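You operate a simulated robot arm through the tools that you are given. There is no shell and no other tool. Be economical: measure what you need, move in short steps, check, and stop when the job is done.

The job below is to be done with a simulated robot arm. You get a single attempt, and the scene is never put back.

TASK
The rinse tub has gone weak: bring it back to strength.
Fine: first dip the grey stick, which shows LOW, and stand it on the drying rack; give the tub one shot from the pump; then the blue stick must show MID and goes back where it stood. Set down upright: grey test stick, what you pick out.

Only the result counts: the job must be done as asked and must still hold three seconds after the hand-in. Knocking over, shifting, dropping, spilling or breaking anything else fails it.

THE ROBOT
A 7-joint arm with a four-finger gripper on a trunk, on a base that drives. Base frame: it is fixed to the floor where the robot stands at the start and does not move with it; the origin is under the middle of the robot, x ahead of it, y to its left, z up; the surface under the hand at the start is at about z = 86. Lengths are in cm, angles in degrees, forces in N, time in s.
Its first joint turns from -69.0 to 172.0 degrees. Places, roughly: drying rack [60, 40, 90]; pump head [80, 20, 110]. Payload 3.67 kg.
The tool frame sits at the grasp point between the pads (the TCP): z along the fingers, y along the line on which they close. The tips reach 2.8 cm beyond it. The gripper opens to 11.2 cm. The gripper's body begins 7.3 cm behind the TCP.
Orientation is that of the tool frame in the base frame, as a unit quaternion [x, y, z, w]. With the fingers straight down and closing along the base's y, the tool's x points along the base's -x, its y along +y and its z along -z.

THE INTERFACE
- The arm moves only by the tool servo_tool. Its argument "deltas" is a list of rows, each a list of 7 numbers: the shift along the base's x, y, z in cm, then the turn, a rotation vector about the base's x, y, z in degrees, then the finger opening in cm, from 0 to 11.2. In form: [[dx, dy, dz, wx, wy, wz, hand], ...]. A call has 1 to 10 rows; each row is the pose to reach, as a shift and turn from the pose commanded when the call began. Each row takes 0.2 s and may step no farther than 5 cm and 8.6 degrees from the row before; otherwise, or with a gripper value out of range, the whole call is refused. A pose out of reach is approached as far as the arm can. The call stops where the force on the tool passes 40 N (or 10 N more than at its start, if that is more) or the arm is blocked; 0.2 s more then pass. The fingers move at their own pace and stop on an object; they squeeze with about 43 N. The grip force told is the motor's: it shows also when the fingers shut on nothing. Time passes only in rows, and 0.2 s behind the last, so rows that repeat a pose let the fingers close. It gives the time, the measured TCP pose, the force on the tool (base axes), the opening and the grip force at its end, in the units of the frame above (readings bear some noise), with the torque about the TCP (base axes, N m) and any sound that the robot's microphone picked up.
- Cameras (640 x 400 px; columns grow to the right, rows downward): "scene" is now at [12.6, 4.38, 151.54]; the picture's right is [0.47, -0.88, -0.00], its down [-0.54, -0.29, -0.79] and it looks along [0.69, 0.37, -0.62] (base axes); focal length 289 px, centre (320, 200). "wrist" rides on the gripper at [6, -1.8, -10.4] in the tool frame; the picture's right is [0.29, 0.96, 0.00], its down [-0.80, 0.24, -0.55] and it looks along [-0.53, 0.16, 0.83] (tool axes); focal length 234 px, centre (320, 200). There is no depth. A picture from a camera that has moved, and an enlarged one, comes with that camera's place and axes in the base frame and with its lens.
- get_image(camera): a new picture of that camera. It takes no simulated time.
- lift_body(by): slides the trunk up (or, below 0, down) by that many cm; the arm and the scene camera ride with it, the base frame stays. It gives what a move gives, with no picture.
- drive_base(legs): drives the robot by 1 to 6 legs, each [ahead, turn to the left] in cm and degrees, along the robot's own axes; the way and the turn of a leg run together, so that a leg with both is an arc; at most 150 cm and 180 degrees a leg. The arm and the cameras ride along, it lands a little off, and it stops where it bumps. It gives what a move gives.
- head_to(pan, tilt): turns the head with the scene camera to pan (to the left, within 86 degrees either way) and tilt (down, from -29 to 69), counted from straight ahead of the robot. It gives what a move gives.
- zoom(camera, box): a new picture of the part [left, top, right, bottom] of that camera's present view, enlarged. It takes no simulated time.
- finish_job(): hands the job in; it is judged then, once.

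Go step by step. Nothing tells you exact positions but the pictures and the camera data: compare them with the known pose of the tool, close in by small moves and look again before you grip or let go. The budget is 120 turns and 90 pictures, counting those below and the enlarged ones. Unless the task says otherwise, let go and move clear before handing in, and close with one line.

The tools are called after ">>>" by a JSON object that holds its "fn" and its "kwargs". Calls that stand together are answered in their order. servo_tool: Moves the arm, as the interface text tells. Its arguments: {"type":"object","properties":{"deltas":{"type":"array","items":{"type":"array","items":{"type":"number"}}}},"required":["deltas"]} The other tools are called the same way: lift_body (by) slides the trunk up or down; drive_base (legs) drives the base; head_to (pan, tilt) turns the head that bears the scene camera; get_image (camera) takes a picture; zoom (camera, box) takes an enlarged picture of a part of a camera's view; finish_job () hands the job in.

At the start:

```text
clock: 0.0
tcp_pos: [62.72, 7.15, 121.66]
ee_rot: [0.003, 1.0, -0.001, 0.0]
contact_force: [0.1, 0.3, 1.7]
wrist_torque: [0.02, 0.01, 0.0]
finger_gap: 11.19
gripper_force: 0.1
trunk travel left (down, up): [-65.0, 19.0]
robot x, y, heading: [-0.0, 0.14, -0.1]
head pan, tilt: [28.3, 38.2]
```

scene: 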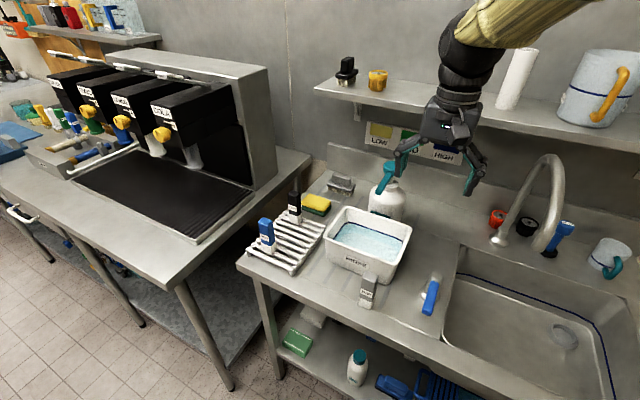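
wrist: 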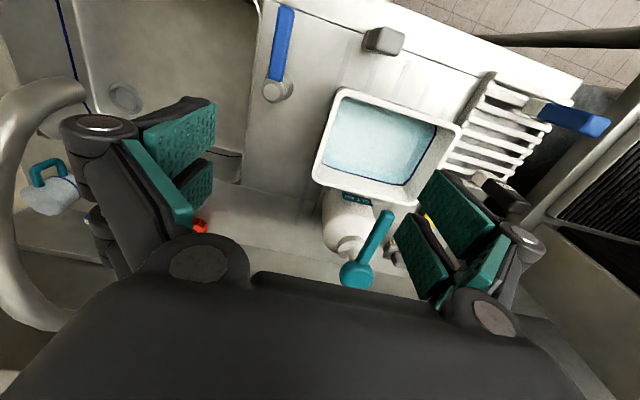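

I see a rack with a blue and a black stick, a rinse tub, a pump bottle behind it, and a grey stick by the tub's front. I'll enlarge these to measure them.

>>> {"fn": "zoom", "kwargs": {"camera": "scene", "box": [230, 170, 390, 270]}}

>>> {"fn": "zoom", "kwargs": {"camera": "scene", "box": [320, 220, 480, 320]}}

>>> {"fn": "zoom", "kwargs": {"camera": "scene", "box": [320, 110, 480, 210]}}

```text
4.00 times, centred on (310, 220) of scene
camera zoom: at [12.6, 4.38, 151.54], right [0.47, -0.88, 0.0], down [-0.54, -0.29, -0.79], along [0.69, 0.37, -0.62], focal length 1155 px, centre (360, 120)
```

zoom: 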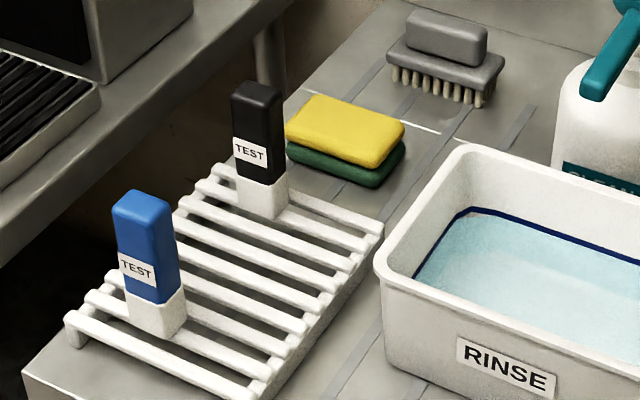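

```text
4.00 times, centred on (400, 270) of scene
camera zoom: at [12.6, 4.38, 151.54], right [0.47, -0.88, 0.0], down [-0.54, -0.29, -0.79], along [0.69, 0.37, -0.62], focal length 1155 px, centre (0, -80)
```

zoom: 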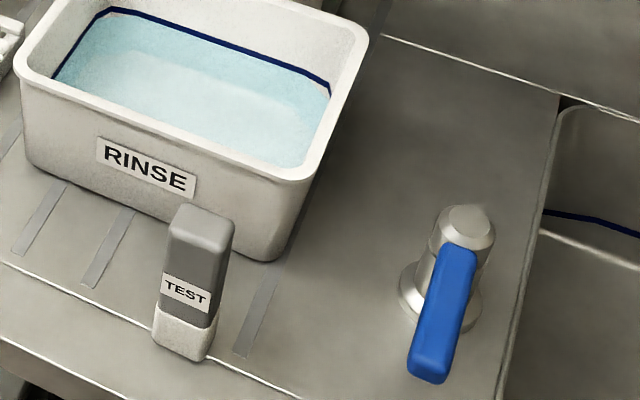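

```text
4.00 times, centred on (400, 160) of scene
camera zoom: at [12.6, 4.38, 151.54], right [0.47, -0.88, 0.0], down [-0.54, -0.29, -0.79], along [0.69, 0.37, -0.62], focal length 1155 px, centre (0, 360)
```

zoom: 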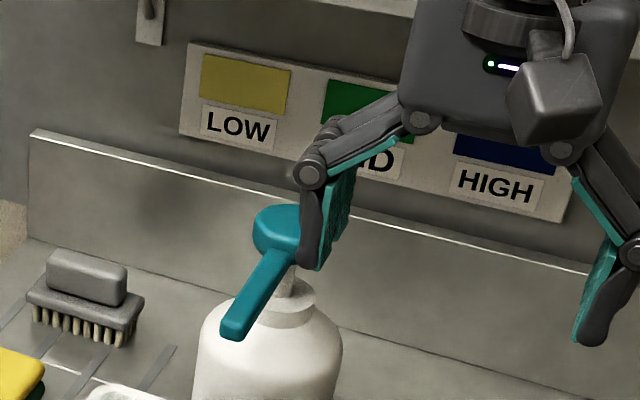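

The grey stick stands near (54, 13.5), top about z 97.5, axis-aligned. The tub spans about x 61–75, y 10–29, rim near z 96, and the blue stick is near (54, 43). I'll move above the grey stick first.

>>> {"fn": "servo_tool", "kwargs": {"deltas": [[-2.8, 2.1, -2, 0, 0, 0, 8], [-5.6, 4.2, -4, 0, 0, 0, 8], [-8.4, 6.35, -6, 0, 0, 0, 8], [-8.4, 6.35, -10, 0, 0, 0, 8]]}}

>>> {"fn": "get_image", "kwargs": {"camera": "wrist"}}

>>> {"fn": "get_image", "kwargs": {"camera": "scene"}}

```text
clock: 1.0
tcp_pos: [54.11, 13.79, 111.69]
ee_rot: [0.004, 1.0, 0.0, -0.001]
contact_force: [0.7, 0.6, -1.1]
wrist_torque: [-0.02, 0.04, 0.0]
finger_gap: 8.01
gripper_force: 0.0
trunk travel left (down, up): [-65.0, 19.0]
robot x, y, heading: [-0.0, 0.53, 0.3]
head pan, tilt: [28.3, 38.2]
```

```text
84 pictures are left
camera wrist: at [48.18, 11.98, 122.05], right [-0.28, 0.96, 0.0], down [0.8, 0.23, 0.55], along [0.53, 0.16, -0.83], focal length 234 px, centre (320, 200)
```

wrist: 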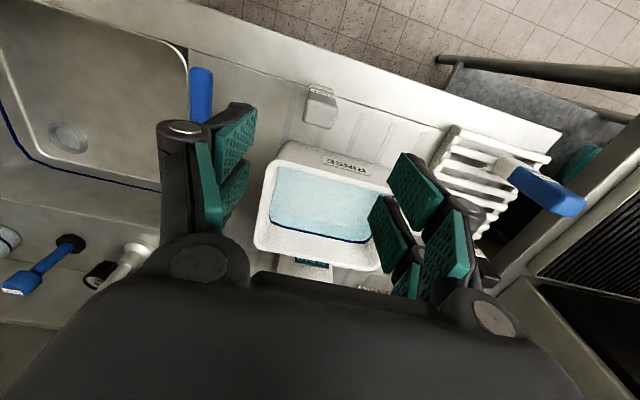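

```text
83 pictures are left
camera scene: at [12.86, 4.4, 151.52], right [0.47, -0.88, 0.0], down [-0.55, -0.29, -0.78], along [0.69, 0.37, -0.62], focal length 289 px, centre (320, 200)
```

scene: 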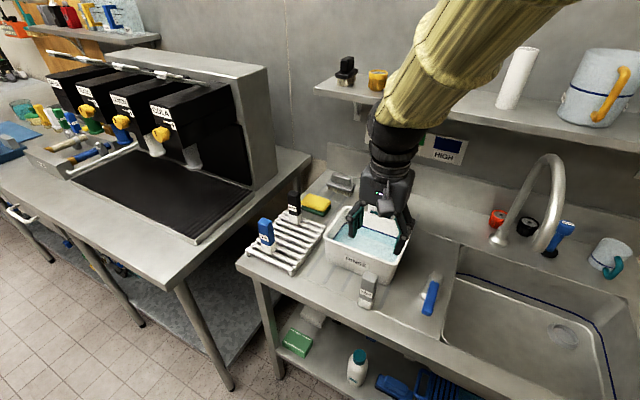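

The stick shows in the wrist view just ahead of the tub. I'll zoom in to refine its position.

>>> {"fn": "zoom", "kwargs": {"camera": "wrist", "box": [240, 60, 400, 160]}}

>>> {"fn": "zoom", "kwargs": {"camera": "scene", "box": [320, 200, 480, 300]}}

>>> {"fn": "zoom", "kwargs": {"camera": "wrist", "box": [420, 100, 580, 200]}}

```text
4.00 times, centred on (320, 110) of wrist
camera zoom: at [48.18, 11.98, 122.05], right [-0.28, 0.96, 0.0], down [0.8, 0.23, 0.55], along [0.53, 0.16, -0.83], focal length 937 px, centre (320, 560)
```

zoom: 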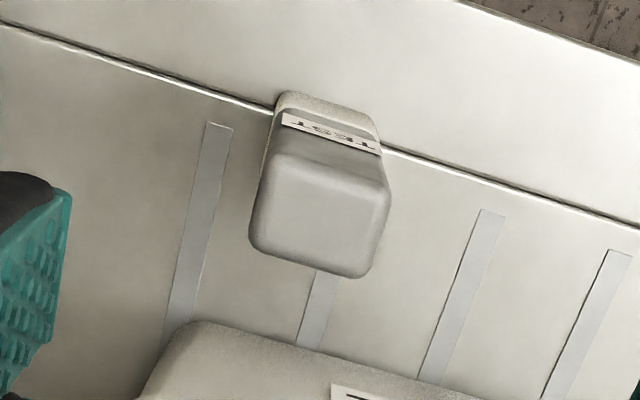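

```text
4.00 times, centred on (400, 250) of scene
camera zoom: at [12.86, 4.4, 151.52], right [0.47, -0.88, 0.0], down [-0.55, -0.29, -0.78], along [0.69, 0.37, -0.62], focal length 1155 px, centre (0, 0)
```

zoom: 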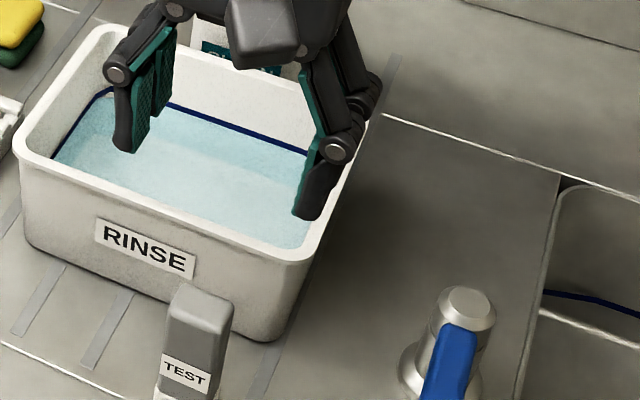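

```text
4.00 times, centred on (500, 150) of wrist
camera zoom: at [48.18, 11.98, 122.05], right [-0.28, 0.96, 0.0], down [0.8, 0.23, 0.55], along [0.53, 0.16, -0.83], focal length 937 px, centre (-400, 400)
```

zoom: 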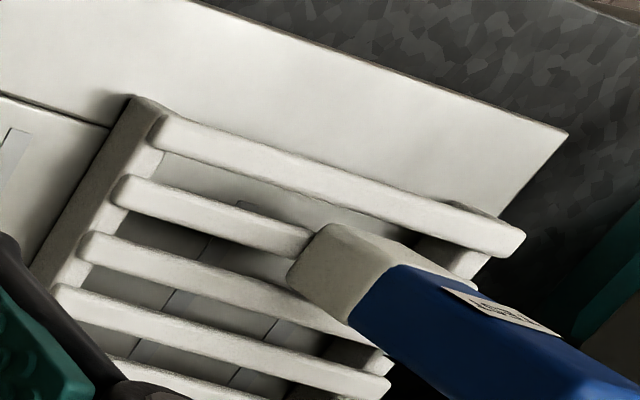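

Top centre works out at about (54.0, 13.7), right under the tool. Descending around it now, with the fingers open.

>>> {"fn": "servo_tool", "kwargs": {"deltas": [[0, -0.1, -4, 0, 0, 0, 8], [0, -0.1, -8, 0, 0, 0, 8], [0, -0.1, -12, 0, 0, 0, 8], [0, -0.1, -16.2, 0, 0, 0, 8]]}}

>>> {"fn": "get_image", "kwargs": {"camera": "wrist"}}

>>> {"fn": "zoom", "kwargs": {"camera": "scene", "box": [290, 220, 450, 320]}}

```text
clock: 2.2
tcp_pos: [56.85, 13.01, 100.5]
ee_rot: [0.034, 0.998, 0.059, 0.012]
contact_force: [-0.1, 0.0, 0.4]
wrist_torque: [-0.02, -0.02, 0.01]
finger_gap: 7.98
gripper_force: 0.1
trunk travel left (down, up): [-65.0, 19.0]
robot x, y, heading: [0.01, 0.13, -0.0]
head pan, tilt: [28.3, 38.2]
stopped in row 4: the arm was blocked; the commanded pose is now the measured one
```

```text
79 pictures are left
camera wrist: at [50.36, 10.43, 110.46], right [-0.22, 0.97, 0.11], down [0.8, 0.12, 0.59], along [0.56, 0.22, -0.8], focal length 234 px, centre (320, 200)
```

wrist: 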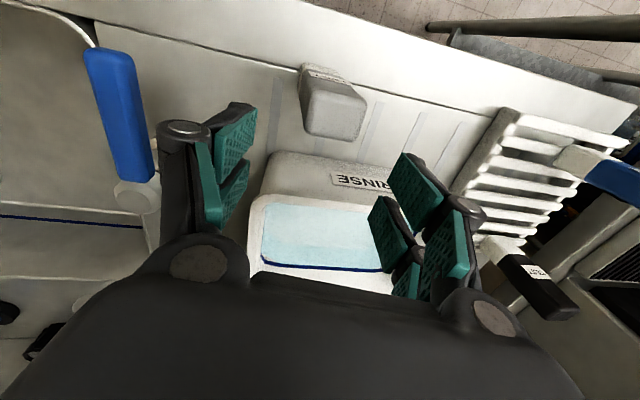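

```text
4.00 times, centred on (370, 270) of scene
camera zoom: at [12.51, 4.41, 151.55], right [0.47, -0.88, 0.0], down [-0.54, -0.29, -0.79], along [0.69, 0.37, -0.62], focal length 1155 px, centre (120, -80)
```

zoom: 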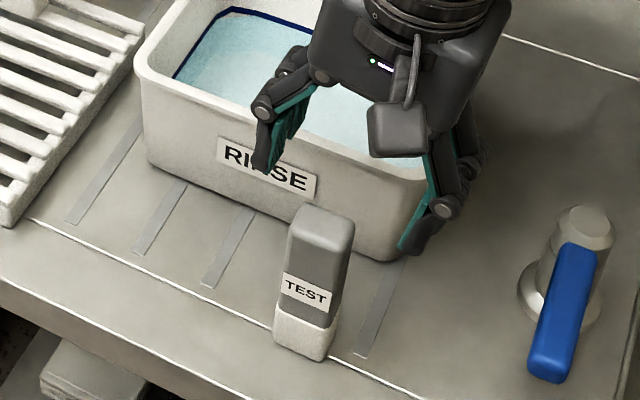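

The arm hit its own limit with no contact, so I'll back up and square the hand. Then I'll use the trunk for the descent.

>>> {"fn": "servo_tool", "kwargs": {"deltas": [[-0.5, 0.2, 4, -3.4, 0.7, 1.9, 8], [-1.5, 0.4, 8, -6.8, 1.4, 3.9, 8], [-2.8, 0.7, 11.5, -6.8, 1.4, 3.9, 8], [-2.8, 0.7, 11.5, -6.8, 1.4, 3.9, 8]]}}

>>> {"fn": "lift_body", "kwargs": {"by": -11}}

>>> {"fn": "get_image", "kwargs": {"camera": "wrist"}}

```text
clock: 3.2
tcp_pos: [53.92, 13.77, 111.64]
ee_rot: [-0.002, 1.0, -0.004, -0.003]
contact_force: [-0.6, 0.2, 0.6]
wrist_torque: [-0.01, 0.03, 0.03]
finger_gap: 8.01
gripper_force: 0.0
trunk travel left (down, up): [-65.0, 19.0]
robot x, y, heading: [-0.01, 0.67, -0.1]
head pan, tilt: [28.3, 38.2]
```

```text
clock: 4.6
tcp_pos: [53.9, 13.79, 100.61]
ee_rot: [-0.001, 1.0, -0.003, -0.002]
contact_force: [0.1, -0.9, 0.0]
wrist_torque: [0.02, -0.01, 0.0]
finger_gap: 8.01
gripper_force: 0.0
trunk travel left (down, up): [-54.0, 30.0]
robot x, y, heading: [-0.16, 0.22, -0.1]
head pan, tilt: [28.3, 38.2]
```

```text
77 pictures are left
camera wrist: at [47.89, 11.97, 110.98], right [-0.29, 0.96, -0.01], down [0.8, 0.25, 0.55], along [0.53, 0.16, -0.83], focal length 234 px, centre (320, 200)
```

wrist: 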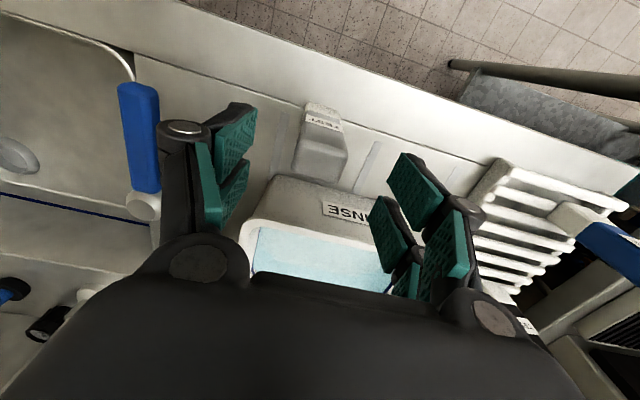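

The stick lies between the fingers at about (53.7, 13.6). I'll lower 5 cm more with the trunk and look again.

>>> {"fn": "lift_body", "kwargs": {"by": -5}}

>>> {"fn": "get_image", "kwargs": {"camera": "wrist"}}

>>> {"fn": "zoom", "kwargs": {"camera": "scene", "box": [290, 180, 450, 280]}}

```text
clock: 5.5
tcp_pos: [53.91, 13.86, 95.65]
ee_rot: [-0.002, 1.0, -0.003, -0.001]
contact_force: [-0.7, 0.5, -0.1]
wrist_torque: [0.0, -0.02, 0.02]
finger_gap: 7.98
gripper_force: 0.1
trunk travel left (down, up): [-49.0, 35.0]
robot x, y, heading: [-0.01, 0.75, 0.0]
head pan, tilt: [28.3, 38.2]
```

```text
76 pictures are left
camera wrist: at [47.89, 11.97, 105.97], right [-0.29, 0.96, -0.01], down [0.8, 0.25, 0.55], along [0.53, 0.16, -0.83], focal length 234 px, centre (320, 200)
```

wrist: 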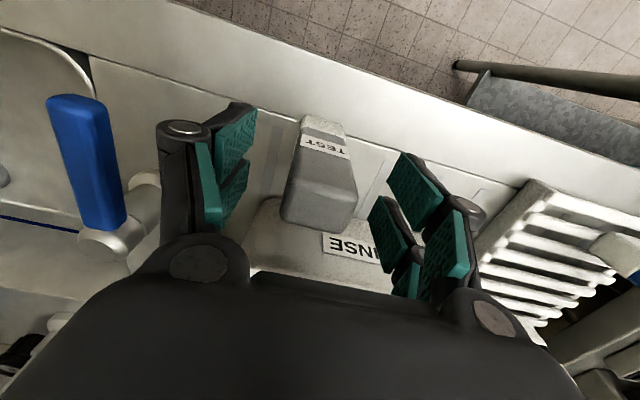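

```text
4.00 times, centred on (370, 230) of scene
camera zoom: at [12.57, 4.4, 135.54], right [0.47, -0.88, 0.0], down [-0.54, -0.29, -0.79], along [0.69, 0.37, -0.62], focal length 1155 px, centre (120, 80)
```

zoom: 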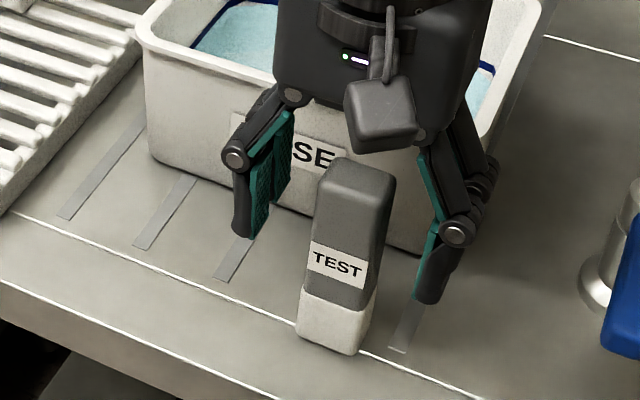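

The stick is centred between the pads; closing now.

>>> {"fn": "servo_tool", "kwargs": {"deltas": [[-0.1, -0.15, 0, 0, 0, 0, 4.5], [-0.1, -0.15, 0, 0, 0, 0, 3], [-0.1, -0.15, 0, 0, 0, 0, 1], [-0.1, -0.15, 0, 0, 0, 0, 0]]}}

>>> {"fn": "get_image", "kwargs": {"camera": "wrist"}}

>>> {"fn": "zoom", "kwargs": {"camera": "scene", "box": [290, 180, 450, 280]}}

```text
clock: 6.5
tcp_pos: [53.74, 13.79, 95.62]
ee_rot: [-0.002, 1.0, -0.003, -0.002]
contact_force: [-1.2, 0.0, 1.5]
wrist_torque: [-0.05, 0.01, 0.02]
finger_gap: 3.33
gripper_force: 42.9
trunk travel left (down, up): [-49.0, 35.0]
robot x, y, heading: [-0.23, 0.39, 0.1]
head pan, tilt: [28.3, 38.2]
```

```text
74 pictures are left
camera wrist: at [47.76, 11.86, 105.93], right [-0.29, 0.96, -0.01], down [0.8, 0.25, 0.55], along [0.53, 0.16, -0.84], focal length 234 px, centre (320, 200)
```

wrist: 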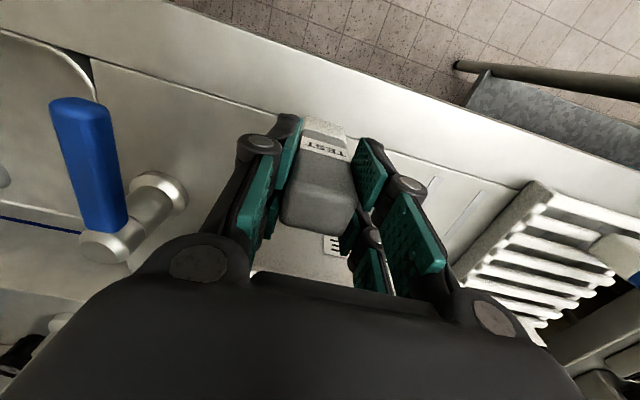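

```text
4.00 times, centred on (370, 230) of scene
camera zoom: at [12.58, 4.39, 135.54], right [0.47, -0.88, 0.0], down [-0.54, -0.29, -0.79], along [0.69, 0.37, -0.62], focal length 1155 px, centre (120, 80)
```

zoom: 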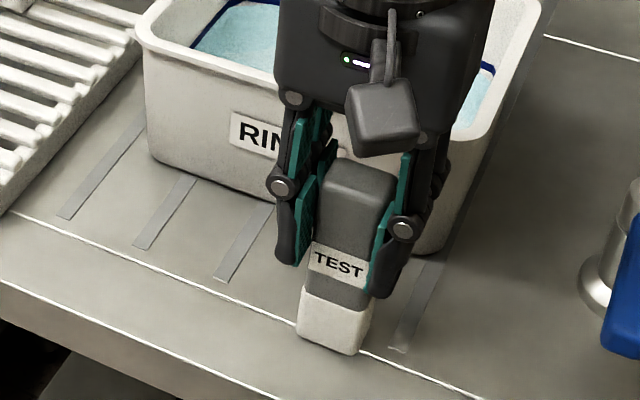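

Gripped at 3.33 cm. Lifting with the trunk, then checking the tub's water level and the stick.

>>> {"fn": "lift_body", "kwargs": {"by": 16}}

>>> {"fn": "zoom", "kwargs": {"camera": "scene", "box": [300, 140, 460, 240]}}

>>> {"fn": "zoom", "kwargs": {"camera": "scene", "box": [300, 200, 460, 300]}}

```text
clock: 8.4
tcp_pos: [53.73, 13.66, 111.47]
ee_rot: [-0.001, 1.0, -0.004, -0.001]
contact_force: [0.8, -0.4, -0.6]
wrist_torque: [0.03, 0.0, 0.01]
finger_gap: 3.35
gripper_force: 43.1
trunk travel left (down, up): [-65.0, 19.0]
robot x, y, heading: [-0.13, 0.23, -0.2]
head pan, tilt: [28.3, 38.2]
```

```text
4.00 times, centred on (380, 190) of scene
camera zoom: at [12.62, 4.39, 151.53], right [0.47, -0.88, 0.0], down [-0.54, -0.29, -0.79], along [0.69, 0.37, -0.62], focal length 1155 px, centre (80, 240)
```

zoom: 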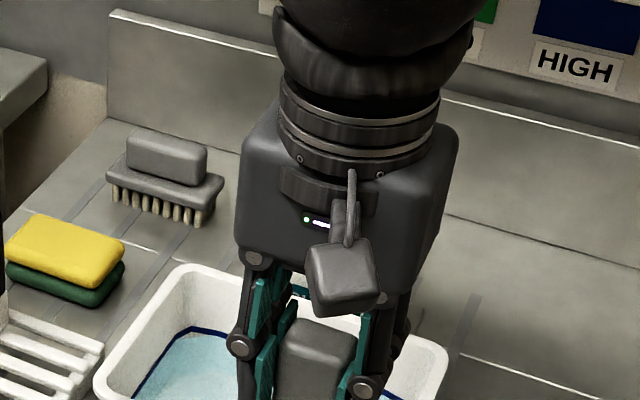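

```text
4.00 times, centred on (380, 250) of scene
camera zoom: at [12.62, 4.39, 151.53], right [0.47, -0.88, 0.0], down [-0.54, -0.29, -0.79], along [0.69, 0.37, -0.62], focal length 1155 px, centre (80, 0)
```

zoom: 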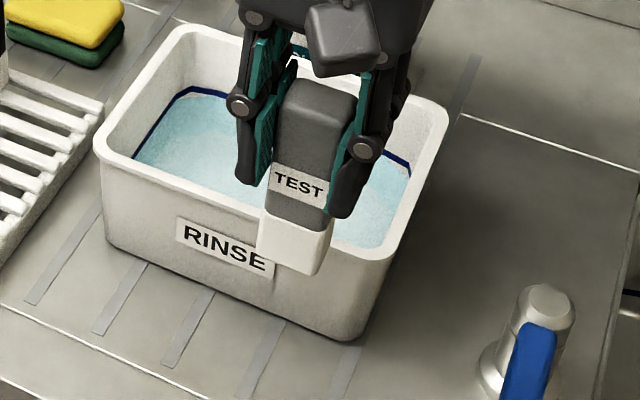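

Lifted clear. Moving over the tub's front right part (66, 15), short of the pump nozzle.

>>> {"fn": "servo_tool", "kwargs": {"deltas": [[4, 0.4, 0, 0, 0, 0, 0], [8, 0.8, 0, 0, 0, 0, 0], [12.2, 1.3, 0, 0, 0, 0, 0], [12.2, 1.3, 0, 0, 0, 0, 0]]}}

>>> {"fn": "get_image", "kwargs": {"camera": "scene"}}

>>> {"fn": "get_image", "kwargs": {"camera": "wrist"}}

```text
clock: 9.4
tcp_pos: [66.32, 14.82, 113.92]
ee_rot: [0.003, 1.0, 0.013, 0.008]
contact_force: [-0.2, 0.1, -0.2]
wrist_torque: [-0.01, -0.01, 0.03]
finger_gap: 3.31
gripper_force: 42.9
trunk travel left (down, up): [-65.0, 19.0]
robot x, y, heading: [0.1, 0.73, -0.1]
head pan, tilt: [28.3, 38.2]
```

```text
70 pictures are left
camera scene: at [12.45, 4.4, 151.55], right [0.47, -0.88, 0.0], down [-0.54, -0.29, -0.79], along [0.69, 0.37, -0.62], focal length 289 px, centre (320, 200)
```

scene: 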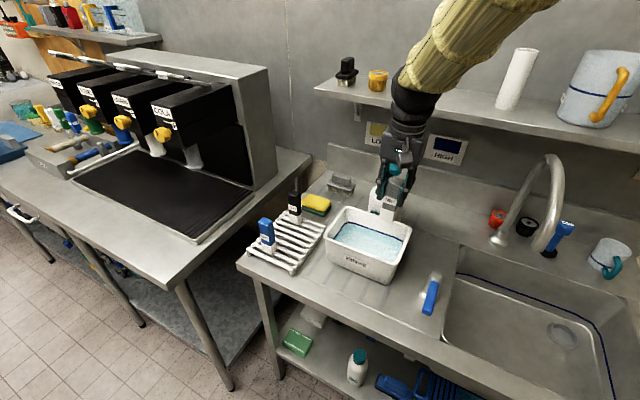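

```text
69 pictures are left
camera wrist: at [60.19, 12.69, 124.04], right [-0.28, 0.96, 0.02], down [0.79, 0.22, 0.57], along [0.55, 0.18, -0.82], focal length 234 px, centre (320, 200)
```

wrist: 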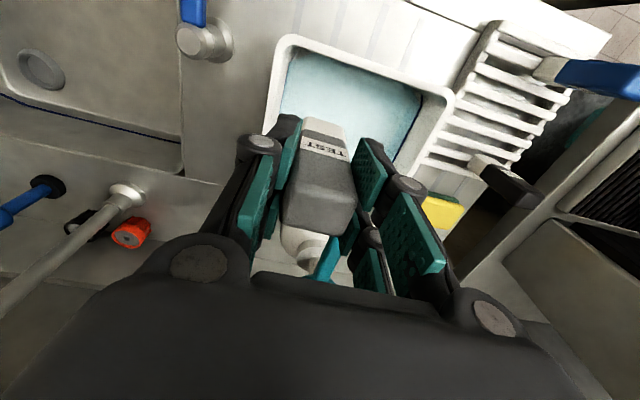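

The arm again sits about 2 cm higher than commanded because of the high trunk. The stick is over the tub, so I'll lower the trunk part-way and check.

>>> {"fn": "lift_body", "kwargs": {"by": -10}}

>>> {"fn": "get_image", "kwargs": {"camera": "wrist"}}

>>> {"fn": "zoom", "kwargs": {"camera": "scene", "box": [290, 120, 450, 220]}}

```text
clock: 10.7
tcp_pos: [66.61, 14.4, 103.19]
ee_rot: [0.005, 1.0, 0.013, 0.004]
contact_force: [-0.1, 0.2, -1.1]
wrist_torque: [0.0, -0.02, 0.0]
finger_gap: 3.31
gripper_force: 42.5
trunk travel left (down, up): [-55.0, 29.0]
robot x, y, heading: [-0.13, 0.54, 0.0]
head pan, tilt: [28.3, 38.2]
```

```text
68 pictures are left
camera wrist: at [60.5, 12.4, 113.51], right [-0.28, 0.96, 0.02], down [0.8, 0.22, 0.57], along [0.54, 0.17, -0.82], focal length 234 px, centre (320, 200)
```

wrist: 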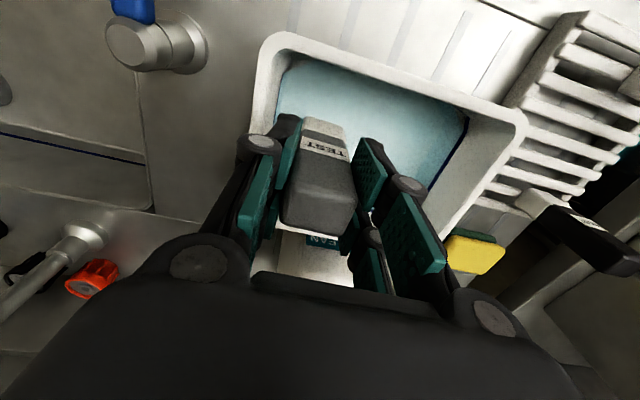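

```text
4.00 times, centred on (370, 170) of scene
camera zoom: at [12.58, 4.39, 141.55], right [0.47, -0.88, 0.0], down [-0.54, -0.29, -0.79], along [0.69, 0.37, -0.62], focal length 1155 px, centre (120, 320)
```

zoom: 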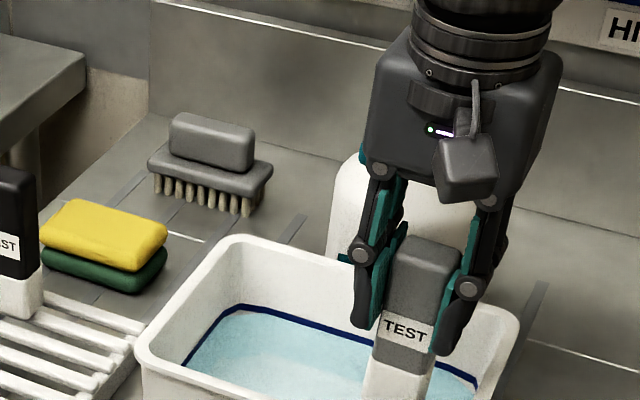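

Still clear of the nozzle. I'll nudge away from the tub's right wall and the nozzle, then lower into the water.

>>> {"fn": "servo_tool", "kwargs": {"deltas": [[-0.9, 1.0, 0, 0, 0, 0, 0], [-0.9, 1.0, 0, 0, 0, 0, 0]]}}

>>> {"fn": "lift_body", "kwargs": {"by": -4}}

>>> {"fn": "get_image", "kwargs": {"camera": "scene"}}

>>> {"fn": "zoom", "kwargs": {"camera": "scene", "box": [310, 110, 470, 210]}}

```text
clock: 11.3
tcp_pos: [65.83, 15.0, 102.68]
ee_rot: [0.01, 1.0, 0.018, -0.002]
contact_force: [0.0, 0.1, -0.9]
wrist_torque: [0.02, 0.01, -0.04]
finger_gap: 3.31
gripper_force: 42.4
trunk travel left (down, up): [-55.0, 29.0]
robot x, y, heading: [-0.09, 0.14, -0.1]
head pan, tilt: [28.3, 38.2]
```

```text
clock: 12.1
tcp_pos: [65.85, 15.14, 99.08]
ee_rot: [0.009, 1.0, 0.019, -0.001]
contact_force: [-0.1, -0.4, -0.1]
wrist_torque: [-0.04, 0.01, 0.0]
finger_gap: 3.32
gripper_force: 42.8
trunk travel left (down, up): [-51.0, 33.0]
robot x, y, heading: [0.15, 0.13, 0.2]
head pan, tilt: [28.3, 38.2]
```

```text
66 pictures are left
camera scene: at [12.58, 4.4, 137.54], right [0.47, -0.88, 0.0], down [-0.54, -0.29, -0.79], along [0.69, 0.37, -0.62], focal length 289 px, centre (320, 200)
```

scene: 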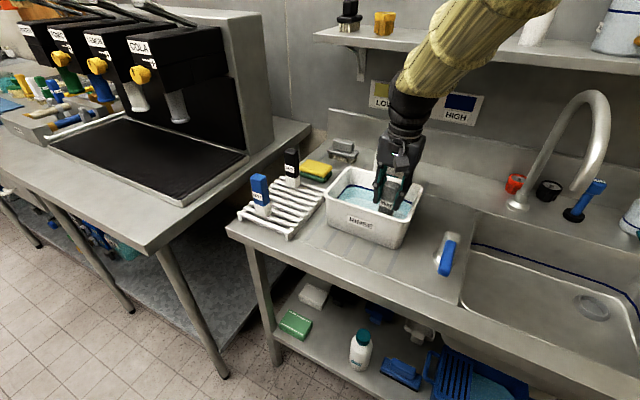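

```text
4.00 times, centred on (390, 160) of scene
camera zoom: at [12.58, 4.4, 137.54], right [0.47, -0.88, 0.0], down [-0.54, -0.29, -0.79], along [0.69, 0.37, -0.62], focal length 1155 px, centre (40, 360)
```

zoom: 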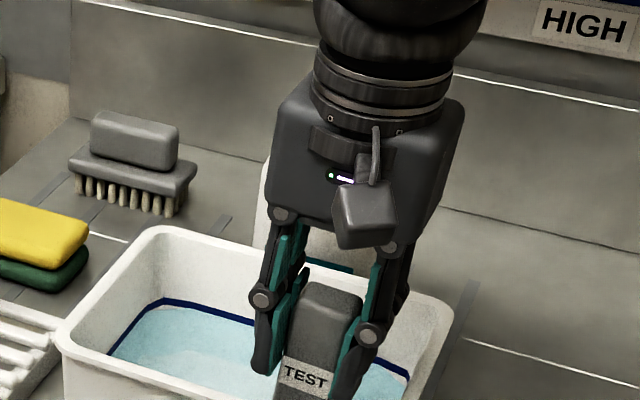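

The tip is already in the water. I'll go 1 cm deeper, hold a while, and look.

>>> {"fn": "lift_body", "kwargs": {"by": -1}}

>>> {"fn": "servo_tool", "kwargs": {"deltas": [[0, 0, 0, 0, 0, 0, 0], [0, 0, 0, 0, 0, 0, 0], [0, 0, 0, 0, 0, 0, 0], [0, 0, 0, 0, 0, 0, 0], [0, 0, 0, 0, 0, 0, 0], [0, 0, 0, 0, 0, 0, 0], [0, 0, 0, 0, 0, 0, 0], [0, 0, 0, 0, 0, 0, 0], [0, 0, 0, 0, 0, 0, 0], [0, 0, 0, 0, 0, 0, 0]]}}

>>> {"fn": "zoom", "kwargs": {"camera": "scene", "box": [310, 150, 470, 250]}}

```text
clock: 12.7
tcp_pos: [65.77, 15.4, 98.11]
ee_rot: [0.008, 1.0, 0.018, -0.001]
contact_force: [0.2, -0.7, -1.5]
wrist_torque: [0.0, -0.03, 0.0]
finger_gap: 3.34
gripper_force: 42.9
trunk travel left (down, up): [-50.0, 34.0]
robot x, y, heading: [-0.04, 0.22, 0.0]
head pan, tilt: [28.3, 38.2]
```

```text
clock: 14.9
tcp_pos: [65.76, 15.23, 98.2]
ee_rot: [0.009, 1.0, 0.019, 0.0]
contact_force: [-0.2, -0.3, -0.9]
wrist_torque: [0.01, 0.01, -0.03]
finger_gap: 3.34
gripper_force: 42.7
trunk travel left (down, up): [-50.0, 34.0]
robot x, y, heading: [0.1, 0.34, -0.1]
head pan, tilt: [28.3, 38.2]
```

```text
4.00 times, centred on (390, 200) of scene
camera zoom: at [12.61, 4.39, 136.54], right [0.47, -0.88, 0.0], down [-0.54, -0.29, -0.79], along [0.69, 0.37, -0.62], focal length 1155 px, centre (40, 200)
```

zoom: 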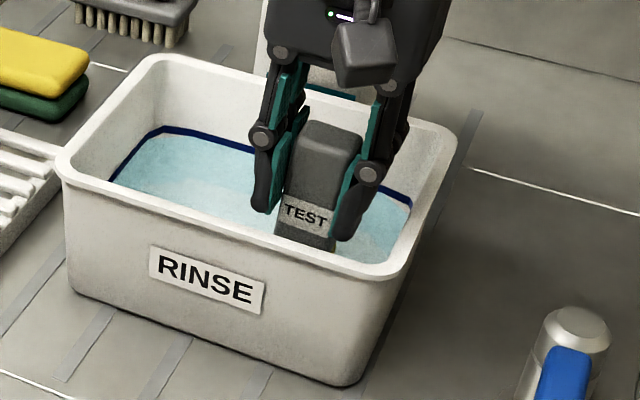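

Held two seconds in the water. Lifting out and reading the pad.

>>> {"fn": "lift_body", "kwargs": {"by": 14}}

>>> {"fn": "get_image", "kwargs": {"camera": "scene"}}

>>> {"fn": "zoom", "kwargs": {"camera": "scene", "box": [310, 150, 470, 250]}}

```text
clock: 16.6
tcp_pos: [65.82, 15.24, 112.08]
ee_rot: [0.009, 1.0, 0.018, 0.0]
contact_force: [-0.3, -0.4, -0.5]
wrist_torque: [0.0, 0.03, -0.05]
finger_gap: 3.35
gripper_force: 43.0
trunk travel left (down, up): [-64.0, 20.0]
robot x, y, heading: [-0.08, 0.22, 0.0]
head pan, tilt: [28.3, 38.2]
```

```text
63 pictures are left
camera scene: at [12.63, 4.39, 150.53], right [0.47, -0.88, 0.0], down [-0.54, -0.29, -0.79], along [0.69, 0.37, -0.62], focal length 289 px, centre (320, 200)
```

scene: 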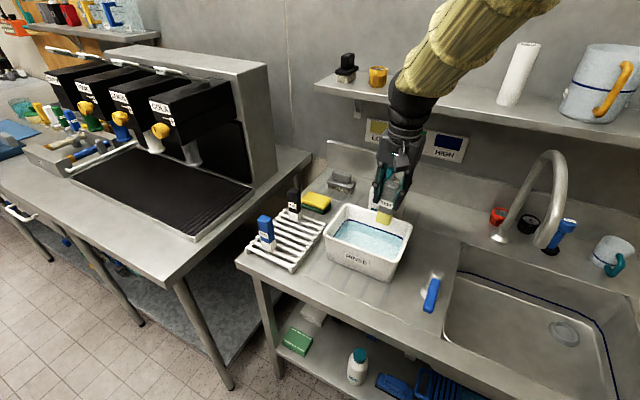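

```text
4.00 times, centred on (390, 200) of scene
camera zoom: at [12.63, 4.39, 150.53], right [0.47, -0.88, 0.0], down [-0.54, -0.29, -0.79], along [0.69, 0.37, -0.62], focal length 1155 px, centre (40, 200)
```

zoom: 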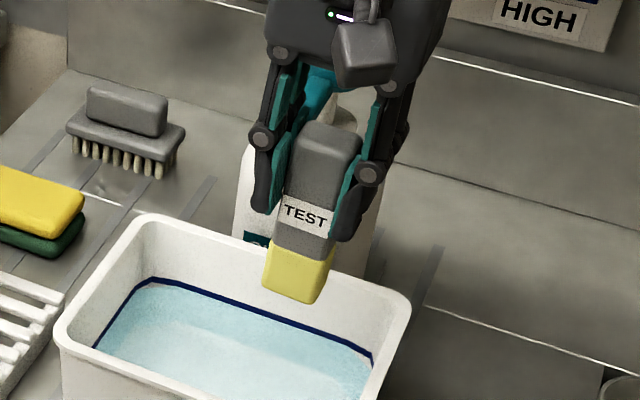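

The pad turned yellow, so it reads LOW. Next I'll carry it over the middle of the rack, between the blue and black sticks, and measure the bars.

>>> {"fn": "servo_tool", "kwargs": {"deltas": [[-2.4, 1.0, 2, 0, 0, 0, 0], [-4.8, 5, 3, 0, 0, 0, 0], [-4.8, 9.5, 3, 0, 0, 0, 0], [-4.8, 14, 3, 0, 0, 0, 0], [-4.8, 18.5, 3, 0, 0, 0, 0], [-4.8, 22, 3, 0, 0, 0, 0], [-4.8, 24.8, 3, 0, 0, 0, 0], [-4.8, 24.8, 3, 0, 0, 0, 0]]}}

>>> {"fn": "get_image", "kwargs": {"camera": "wrist"}}

>>> {"fn": "get_image", "kwargs": {"camera": "scene"}}

>>> {"fn": "zoom", "kwargs": {"camera": "scene", "box": [220, 180, 380, 280]}}

```text
clock: 17.9
tcp_pos: [63.99, 31.35, 121.73]
ee_rot: [0.031, 0.998, 0.062, 0.01]
contact_force: [0.5, -1.2, -1.3]
wrist_torque: [0.0, 0.04, 0.06]
finger_gap: 3.32
gripper_force: 43.0
trunk travel left (down, up): [-64.0, 20.0]
robot x, y, heading: [-0.39, -0.04, -0.1]
head pan, tilt: [28.3, 38.2]
stopped in row 6: the arm was blocked; the commanded pose is now the measured one
```

```text
61 pictures are left
camera wrist: at [57.7, 28.7, 131.7], right [-0.23, 0.97, 0.11], down [0.8, 0.12, 0.59], along [0.56, 0.23, -0.8], focal length 234 px, centre (320, 200)
```

wrist: 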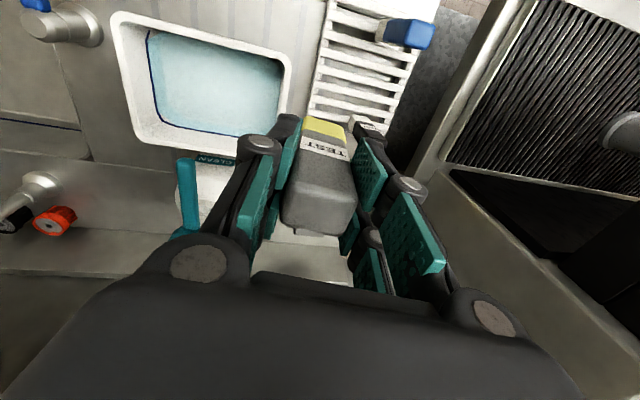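

```text
60 pictures are left
camera scene: at [12.86, 4.3, 150.5], right [0.47, -0.88, 0.0], down [-0.55, -0.29, -0.78], along [0.69, 0.37, -0.62], focal length 289 px, centre (320, 200)
```

scene: 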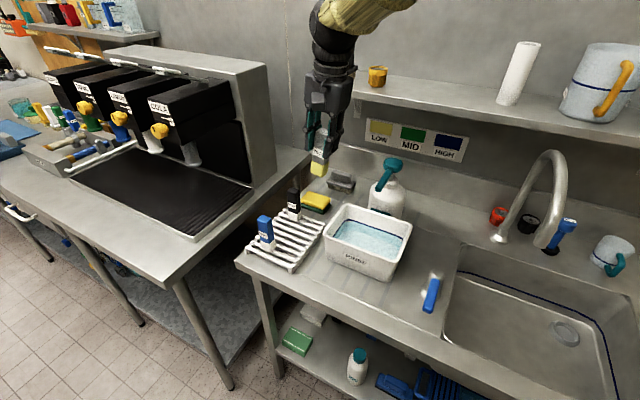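

```text
4.00 times, centred on (300, 230) of scene
camera zoom: at [12.86, 4.3, 150.5], right [0.47, -0.88, 0.0], down [-0.55, -0.29, -0.78], along [0.69, 0.37, -0.62], focal length 1155 px, centre (400, 80)
```

zoom: 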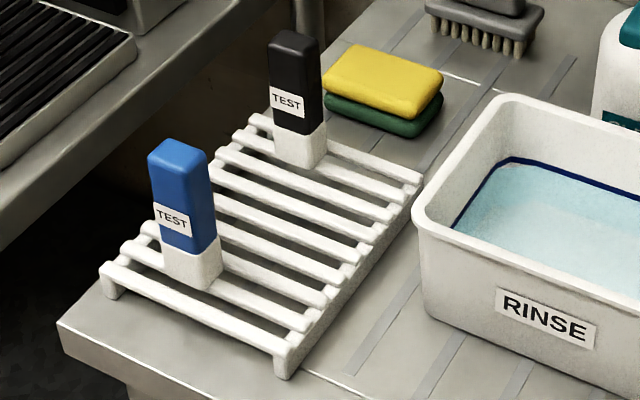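

The arm ran into its limit at this trunk height again. I'll square and raise the hand, then lower the trunk so the arm works higher relative to its shoulder.

>>> {"fn": "servo_tool", "kwargs": {"deltas": [[0, 0, 4, -3.5, 0.6, 1.8, 0], [0, 0, 8, -7.1, 1.15, 3.55, 0], [0, 0, 12, -7.1, 1.15, 3.55, 0], [0, 0, 12, -7.1, 1.15, 3.55, 0]]}}

>>> {"fn": "lift_body", "kwargs": {"by": -18}}

>>> {"fn": "get_image", "kwargs": {"camera": "scene"}}

```text
clock: 19.1
tcp_pos: [65.58, 28.4, 136.99]
ee_rot: [0.016, 0.999, 0.031, 0.001]
contact_force: [-0.4, -0.2, 0.2]
wrist_torque: [0.06, -0.02, 0.03]
finger_gap: 3.32
gripper_force: 43.2
trunk travel left (down, up): [-64.0, 20.0]
robot x, y, heading: [0.03, 0.69, 0.3]
head pan, tilt: [28.3, 38.2]
stopped in row 4: the arm was blocked; the commanded pose is now the measured one
```

```text
clock: 21.1
tcp_pos: [65.67, 28.51, 118.84]
ee_rot: [0.017, 0.999, 0.029, -0.001]
contact_force: [1.3, -0.9, -0.4]
wrist_torque: [0.01, -0.02, -0.01]
finger_gap: 3.34
gripper_force: 42.9
trunk travel left (down, up): [-46.0, 38.0]
robot x, y, heading: [-0.09, 0.2, -0.1]
head pan, tilt: [28.3, 38.2]
```

```text
58 pictures are left
camera scene: at [12.57, 4.41, 132.54], right [0.47, -0.88, 0.0], down [-0.54, -0.29, -0.79], along [0.69, 0.37, -0.62], focal length 289 px, centre (320, 200)
```

scene: 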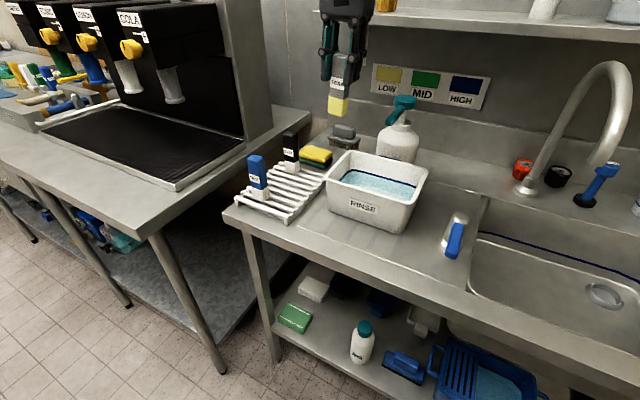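

The trunk is lower now, so I'll try approaching the rack position again.

>>> {"fn": "servo_tool", "kwargs": {"deltas": [[-1, 3, 0, -1.6, 0, 1, 0], [-2.5, 6, 0, -3.3, 0, 1.95, 0], [-4, 9, -1, -3.3, 0, 1.95, 0], [-4.7, 11.5, -2, -3.3, 0, 1.95, 0], [-4.7, 11.5, -2, -3.3, 0, 1.95, 0]]}}

>>> {"fn": "get_image", "kwargs": {"camera": "scene"}}

>>> {"fn": "get_image", "kwargs": {"camera": "wrist"}}

```text
clock: 22.1
tcp_pos: [64.22, 34.13, 125.28]
ee_rot: [0.028, 0.998, 0.063, 0.008]
contact_force: [-0.7, -0.6, -0.8]
wrist_torque: [0.03, -0.01, 0.0]
finger_gap: 3.34
gripper_force: 42.6
trunk travel left (down, up): [-46.0, 38.0]
robot x, y, heading: [-0.12, 0.54, -0.1]
head pan, tilt: [28.3, 38.2]
stopped in row 5: the arm was blocked; the commanded pose is now the measured one
```

```text
57 pictures are left
camera scene: at [12.58, 4.3, 132.54], right [0.47, -0.88, 0.0], down [-0.54, -0.29, -0.79], along [0.69, 0.37, -0.62], focal length 289 px, centre (320, 200)
```

scene: 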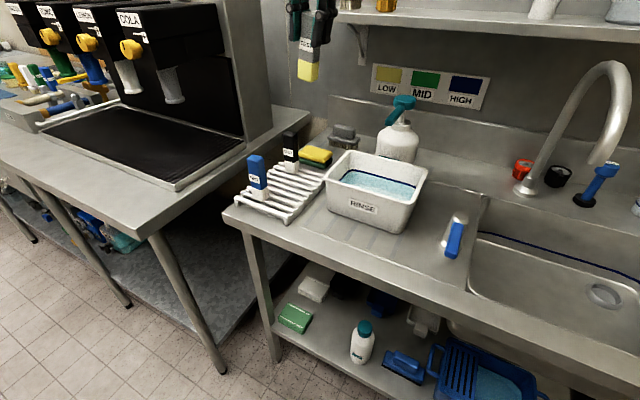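

```text
56 pictures are left
camera wrist: at [57.91, 31.28, 135.21], right [-0.23, 0.96, 0.12], down [0.8, 0.12, 0.59], along [0.55, 0.23, -0.8], focal length 234 px, centre (320, 200)
```

wrist: 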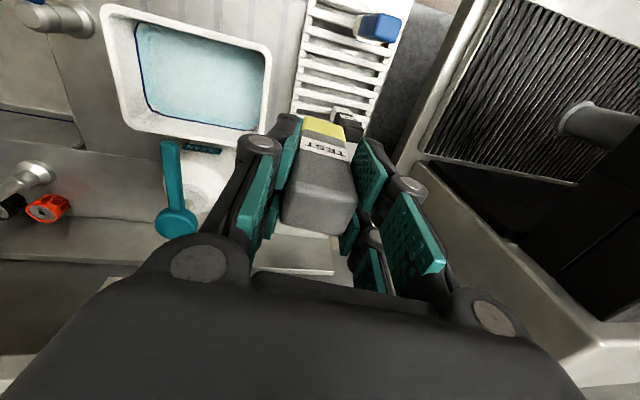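

Blocked again despite the lower trunk, so the limit looks tied to hand yaw relative to arm direction. I'll turn the hand left to follow the arm and see if that frees it.

>>> {"fn": "servo_tool", "kwargs": {"deltas": [[0, 0, 0, -2.5, 0, 7, 0], [0, 0, 0, -5, 0, 14, 0], [0, 0, 0, -7.4, -0.6, 21, 0], [0, 0, 0, -7.4, -0.6, 27, 0], [0, 0, 0, -7.4, -0.6, 27, 0]]}}

```text
clock: 23.5
tcp_pos: [65.53, 30.28, 129.76]
ee_rot: [-0.189, 0.981, 0.03, 0.015]
contact_force: [0.4, -0.3, -0.3]
wrist_torque: [0.05, 0.0, -0.02]
finger_gap: 3.33
gripper_force: 43.1
trunk travel left (down, up): [-46.0, 38.0]
robot x, y, heading: [0.19, 0.32, 0.1]
head pan, tilt: [28.3, 38.2]
stopped in row 5: the arm was blocked; the commanded pose is now the measured one
```

Turning left didn't help, so I want to see the arm's posture to understand the limit.

>>> {"fn": "head_to", "kwargs": {"pan": 10, "tilt": 0}}

>>> {"fn": "get_image", "kwargs": {"camera": "scene"}}

```text
clock: 24.6
tcp_pos: [65.75, 30.59, 129.56]
ee_rot: [-0.19, 0.981, 0.029, 0.015]
contact_force: [-0.3, 0.1, -0.7]
wrist_torque: [0.01, 0.01, -0.03]
finger_gap: 3.33
gripper_force: 43.2
trunk travel left (down, up): [-46.0, 38.0]
robot x, y, heading: [-0.24, 0.67, 0.3]
head pan, tilt: [10.0, 0.0]
```

```text
55 pictures are left
camera scene: at [13.87, 1.9, 138.63], right [0.17, -0.98, 0.0], down [0.0, 0.0, -1.0], along [0.98, 0.17, 0.0], focal length 289 px, centre (320, 200)
```

scene: 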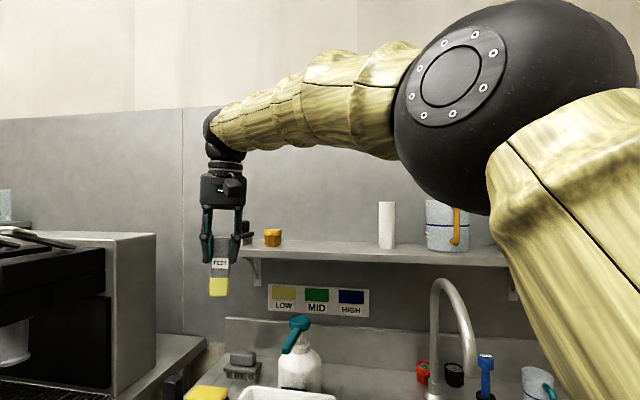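

The elbow is out to the right with the forearm running left. Since turning the hand left made it worse, I'll try turning it right to relieve the limit.

>>> {"fn": "servo_tool", "kwargs": {"deltas": [[0, 0, 0, -1, 0, -8, 0], [0, 0, 0, -2, 0, -16, 0], [0, 0, 0, -3, 0, -24, 0], [0, 0, -1, -3, 0, -32, 0], [0, 0, -2, -3, 0, -40, 0], [0, 0, -4, -3, 0, -46, 0], [0, 0, -6, -3, 0, -46, 0]]}}

>>> {"fn": "get_image", "kwargs": {"camera": "scene"}}

```text
clock: 26.4
tcp_pos: [68.1, 24.88, 128.46]
ee_rot: [0.233, 0.971, 0.047, 0.004]
contact_force: [0.4, -1.0, -0.9]
wrist_torque: [-0.01, 0.02, -0.02]
finger_gap: 3.32
gripper_force: 43.0
trunk travel left (down, up): [-46.0, 38.0]
robot x, y, heading: [-0.02, 0.25, -0.3]
head pan, tilt: [10.0, 0.0]
stopped in row 7: the arm was blocked; the commanded pose is now the measured one
```

```text
54 pictures are left
camera scene: at [13.84, 1.8, 138.65], right [0.17, -0.98, 0.0], down [0.0, 0.0, -1.0], along [0.98, 0.17, 0.0], focal length 289 px, centre (320, 200)
```

scene: 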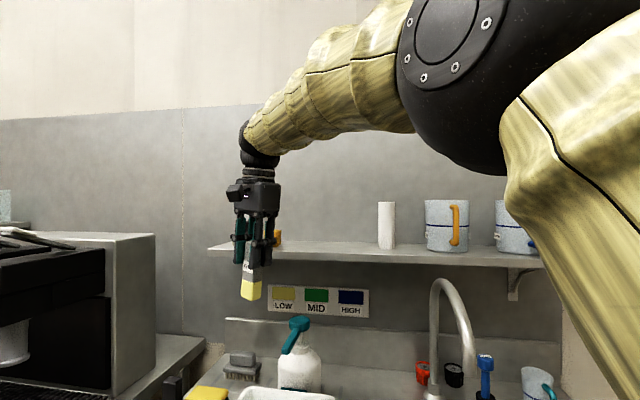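

The limit persists, so I'll return the arm toward its starting posture, where it worked well. After that I'll use the base to bring the rack into that region.

>>> {"fn": "servo_tool", "kwargs": {"deltas": [[-1, -3.5, 0, -1.4, 0.1, 6.8, 0], [-2, -7, 0, -2.7, 0.2, 13.5, 0], [-3, -10.5, 0, -4, 0.3, 20, 0], [-4, -14, 0, -5.4, 0.5, 27, 0], [-5.4, -17.7, 0, -5.4, 0.5, 27, 0], [-5.4, -17.7, -2, -5.4, 0.5, 27, 0], [-5.4, -17.7, -4, -5.4, 0.5, 27, 0], [-5.4, -17.7, -4, -5.4, 0.5, 27, 0]]}}

>>> {"fn": "get_image", "kwargs": {"camera": "scene"}}

```text
clock: 28.2
tcp_pos: [62.68, 7.55, 124.13]
ee_rot: [-0.002, 1.0, -0.002, 0.0]
contact_force: [0.1, -0.7, -1.2]
wrist_torque: [-0.02, 0.02, -0.01]
finger_gap: 3.35
gripper_force: 43.2
trunk travel left (down, up): [-46.0, 38.0]
robot x, y, heading: [-0.0, -0.1, -0.2]
head pan, tilt: [10.0, 0.0]
```

```text
53 pictures are left
camera scene: at [13.88, 1.9, 138.64], right [0.17, -0.98, 0.0], down [0.0, 0.0, -1.0], along [0.98, 0.17, 0.0], focal length 289 px, centre (320, 200)
```

scene: 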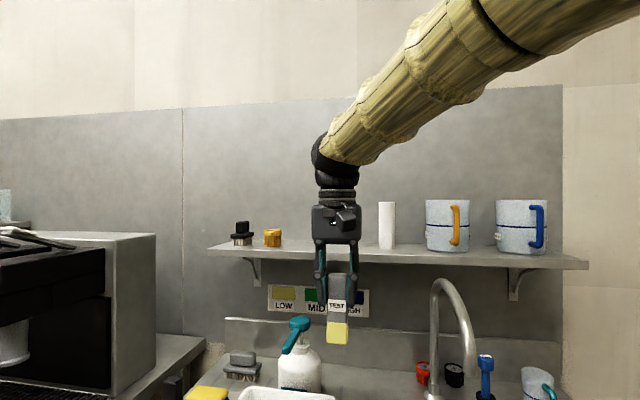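

Back near the start posture it reaches fine; only the left side is limited. I'll drive the robot about 30 cm left so everything sits ahead or right, checking the floor around first.

>>> {"fn": "head_to", "kwargs": {"pan": 86, "tilt": 40}}

>>> {"fn": "get_image", "kwargs": {"camera": "scene"}}

>>> {"fn": "head_to", "kwargs": {"pan": -86, "tilt": 40}}

>>> {"fn": "get_image", "kwargs": {"camera": "scene"}}

```text
clock: 29.6
tcp_pos: [62.83, 7.46, 124.21]
ee_rot: [-0.002, 1.0, -0.002, 0.0]
contact_force: [0.2, -0.3, -1.6]
wrist_torque: [0.03, 0.04, 0.01]
finger_gap: 3.37
gripper_force: 43.1
trunk travel left (down, up): [-46.0, 38.0]
robot x, y, heading: [-0.07, 0.66, 0.2]
head pan, tilt: [85.9, 40.0]
```

```text
52 pictures are left
camera scene: at [5.6, 8.78, 132.27], right [1.0, -0.07, 0.0], down [-0.05, -0.64, -0.77], along [0.05, 0.76, -0.64], focal length 289 px, centre (320, 200)
```

scene: 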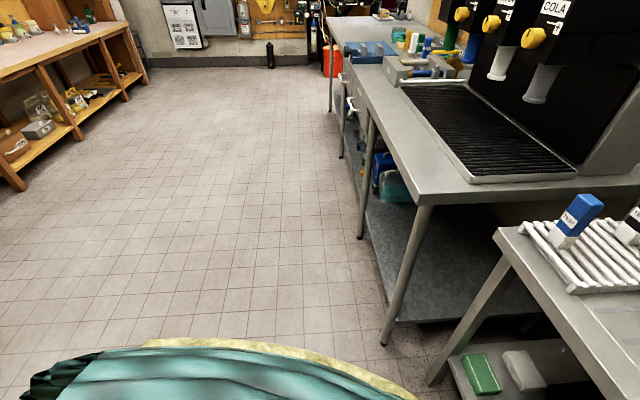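

```text
clock: 32.2
tcp_pos: [62.67, 7.59, 124.17]
ee_rot: [-0.003, 1.0, -0.002, 0.0]
contact_force: [0.0, 1.0, -0.5]
wrist_torque: [0.0, -0.04, -0.01]
finger_gap: 3.35
gripper_force: 42.9
trunk travel left (down, up): [-46.0, 38.0]
robot x, y, heading: [-0.12, 0.23, 0.0]
head pan, tilt: [-85.9, 40.0]
```

```text
51 pictures are left
camera scene: at [5.61, -8.18, 132.27], right [-1.0, -0.07, 0.0], down [-0.05, 0.64, -0.77], along [0.05, -0.76, -0.64], focal length 289 px, centre (320, 200)
```

scene: 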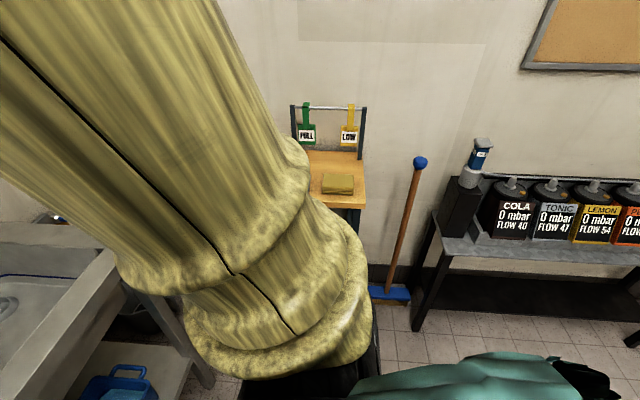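

The floor to the left and behind is free. I'll drive back 32, turn left 60, go ahead 35, turn back and go ahead 12.

>>> {"fn": "drive_base", "kwargs": {"legs": [[-32, 0], [0, 60], [35, 0], [0, -60], [12, 0]]}}

>>> {"fn": "head_to", "kwargs": {"pan": 0, "tilt": 40}}

>>> {"fn": "get_image", "kwargs": {"camera": "scene"}}

>>> {"fn": "get_image", "kwargs": {"camera": "wrist"}}

```text
clock: 42.4
tcp_pos: [59.83, 38.67, 124.12]
ee_rot: [-0.006, 1.0, -0.001, -0.001]
contact_force: [1.0, 1.0, -1.0]
wrist_torque: [0.01, 0.05, 0.0]
finger_gap: 3.33
gripper_force: 42.9
trunk travel left (down, up): [-46.0, 38.0]
robot x, y, heading: [-3.38, 31.23, 0.7]
head pan, tilt: [-85.9, 40.0]
```

```text
clock: 44.0
tcp_pos: [59.65, 38.65, 124.08]
ee_rot: [-0.006, 1.0, -0.001, 0.0]
contact_force: [-0.9, -0.1, -0.3]
wrist_torque: [0.02, 0.05, -0.03]
finger_gap: 3.35
gripper_force: 43.1
trunk travel left (down, up): [-46.0, 38.0]
robot x, y, heading: [-2.78, 30.96, 0.8]
head pan, tilt: [0.0, 40.0]
```

```text
50 pictures are left
camera scene: at [10.54, 30.96, 132.27], right [0.01, -1.0, 0.0], down [-0.64, -0.01, -0.77], along [0.77, 0.01, -0.64], focal length 289 px, centre (320, 200)
```

scene: 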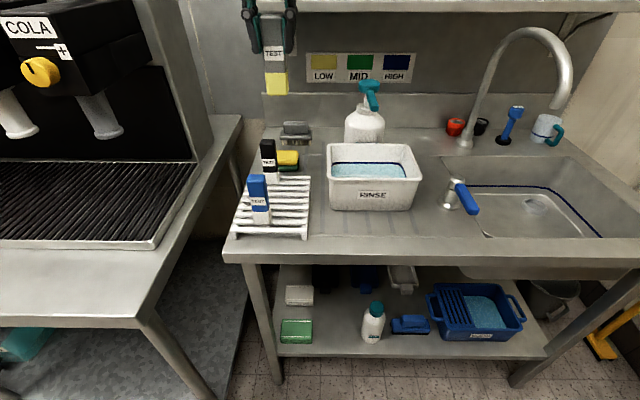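

```text
49 pictures are left
camera wrist: at [53.68, 36.79, 134.42], right [-0.3, 0.95, 0.0], down [0.79, 0.25, 0.55], along [0.53, 0.16, -0.83], focal length 234 px, centre (320, 200)
```

wrist: 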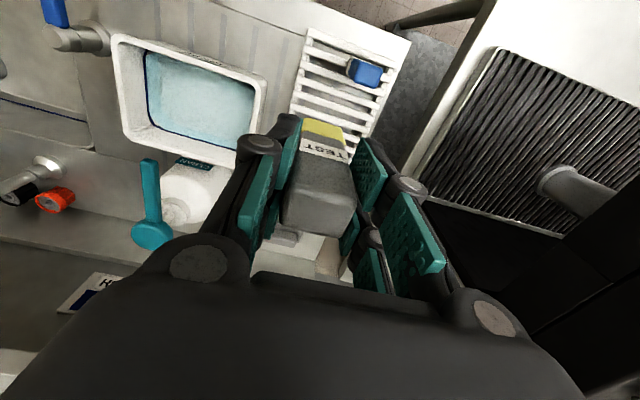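

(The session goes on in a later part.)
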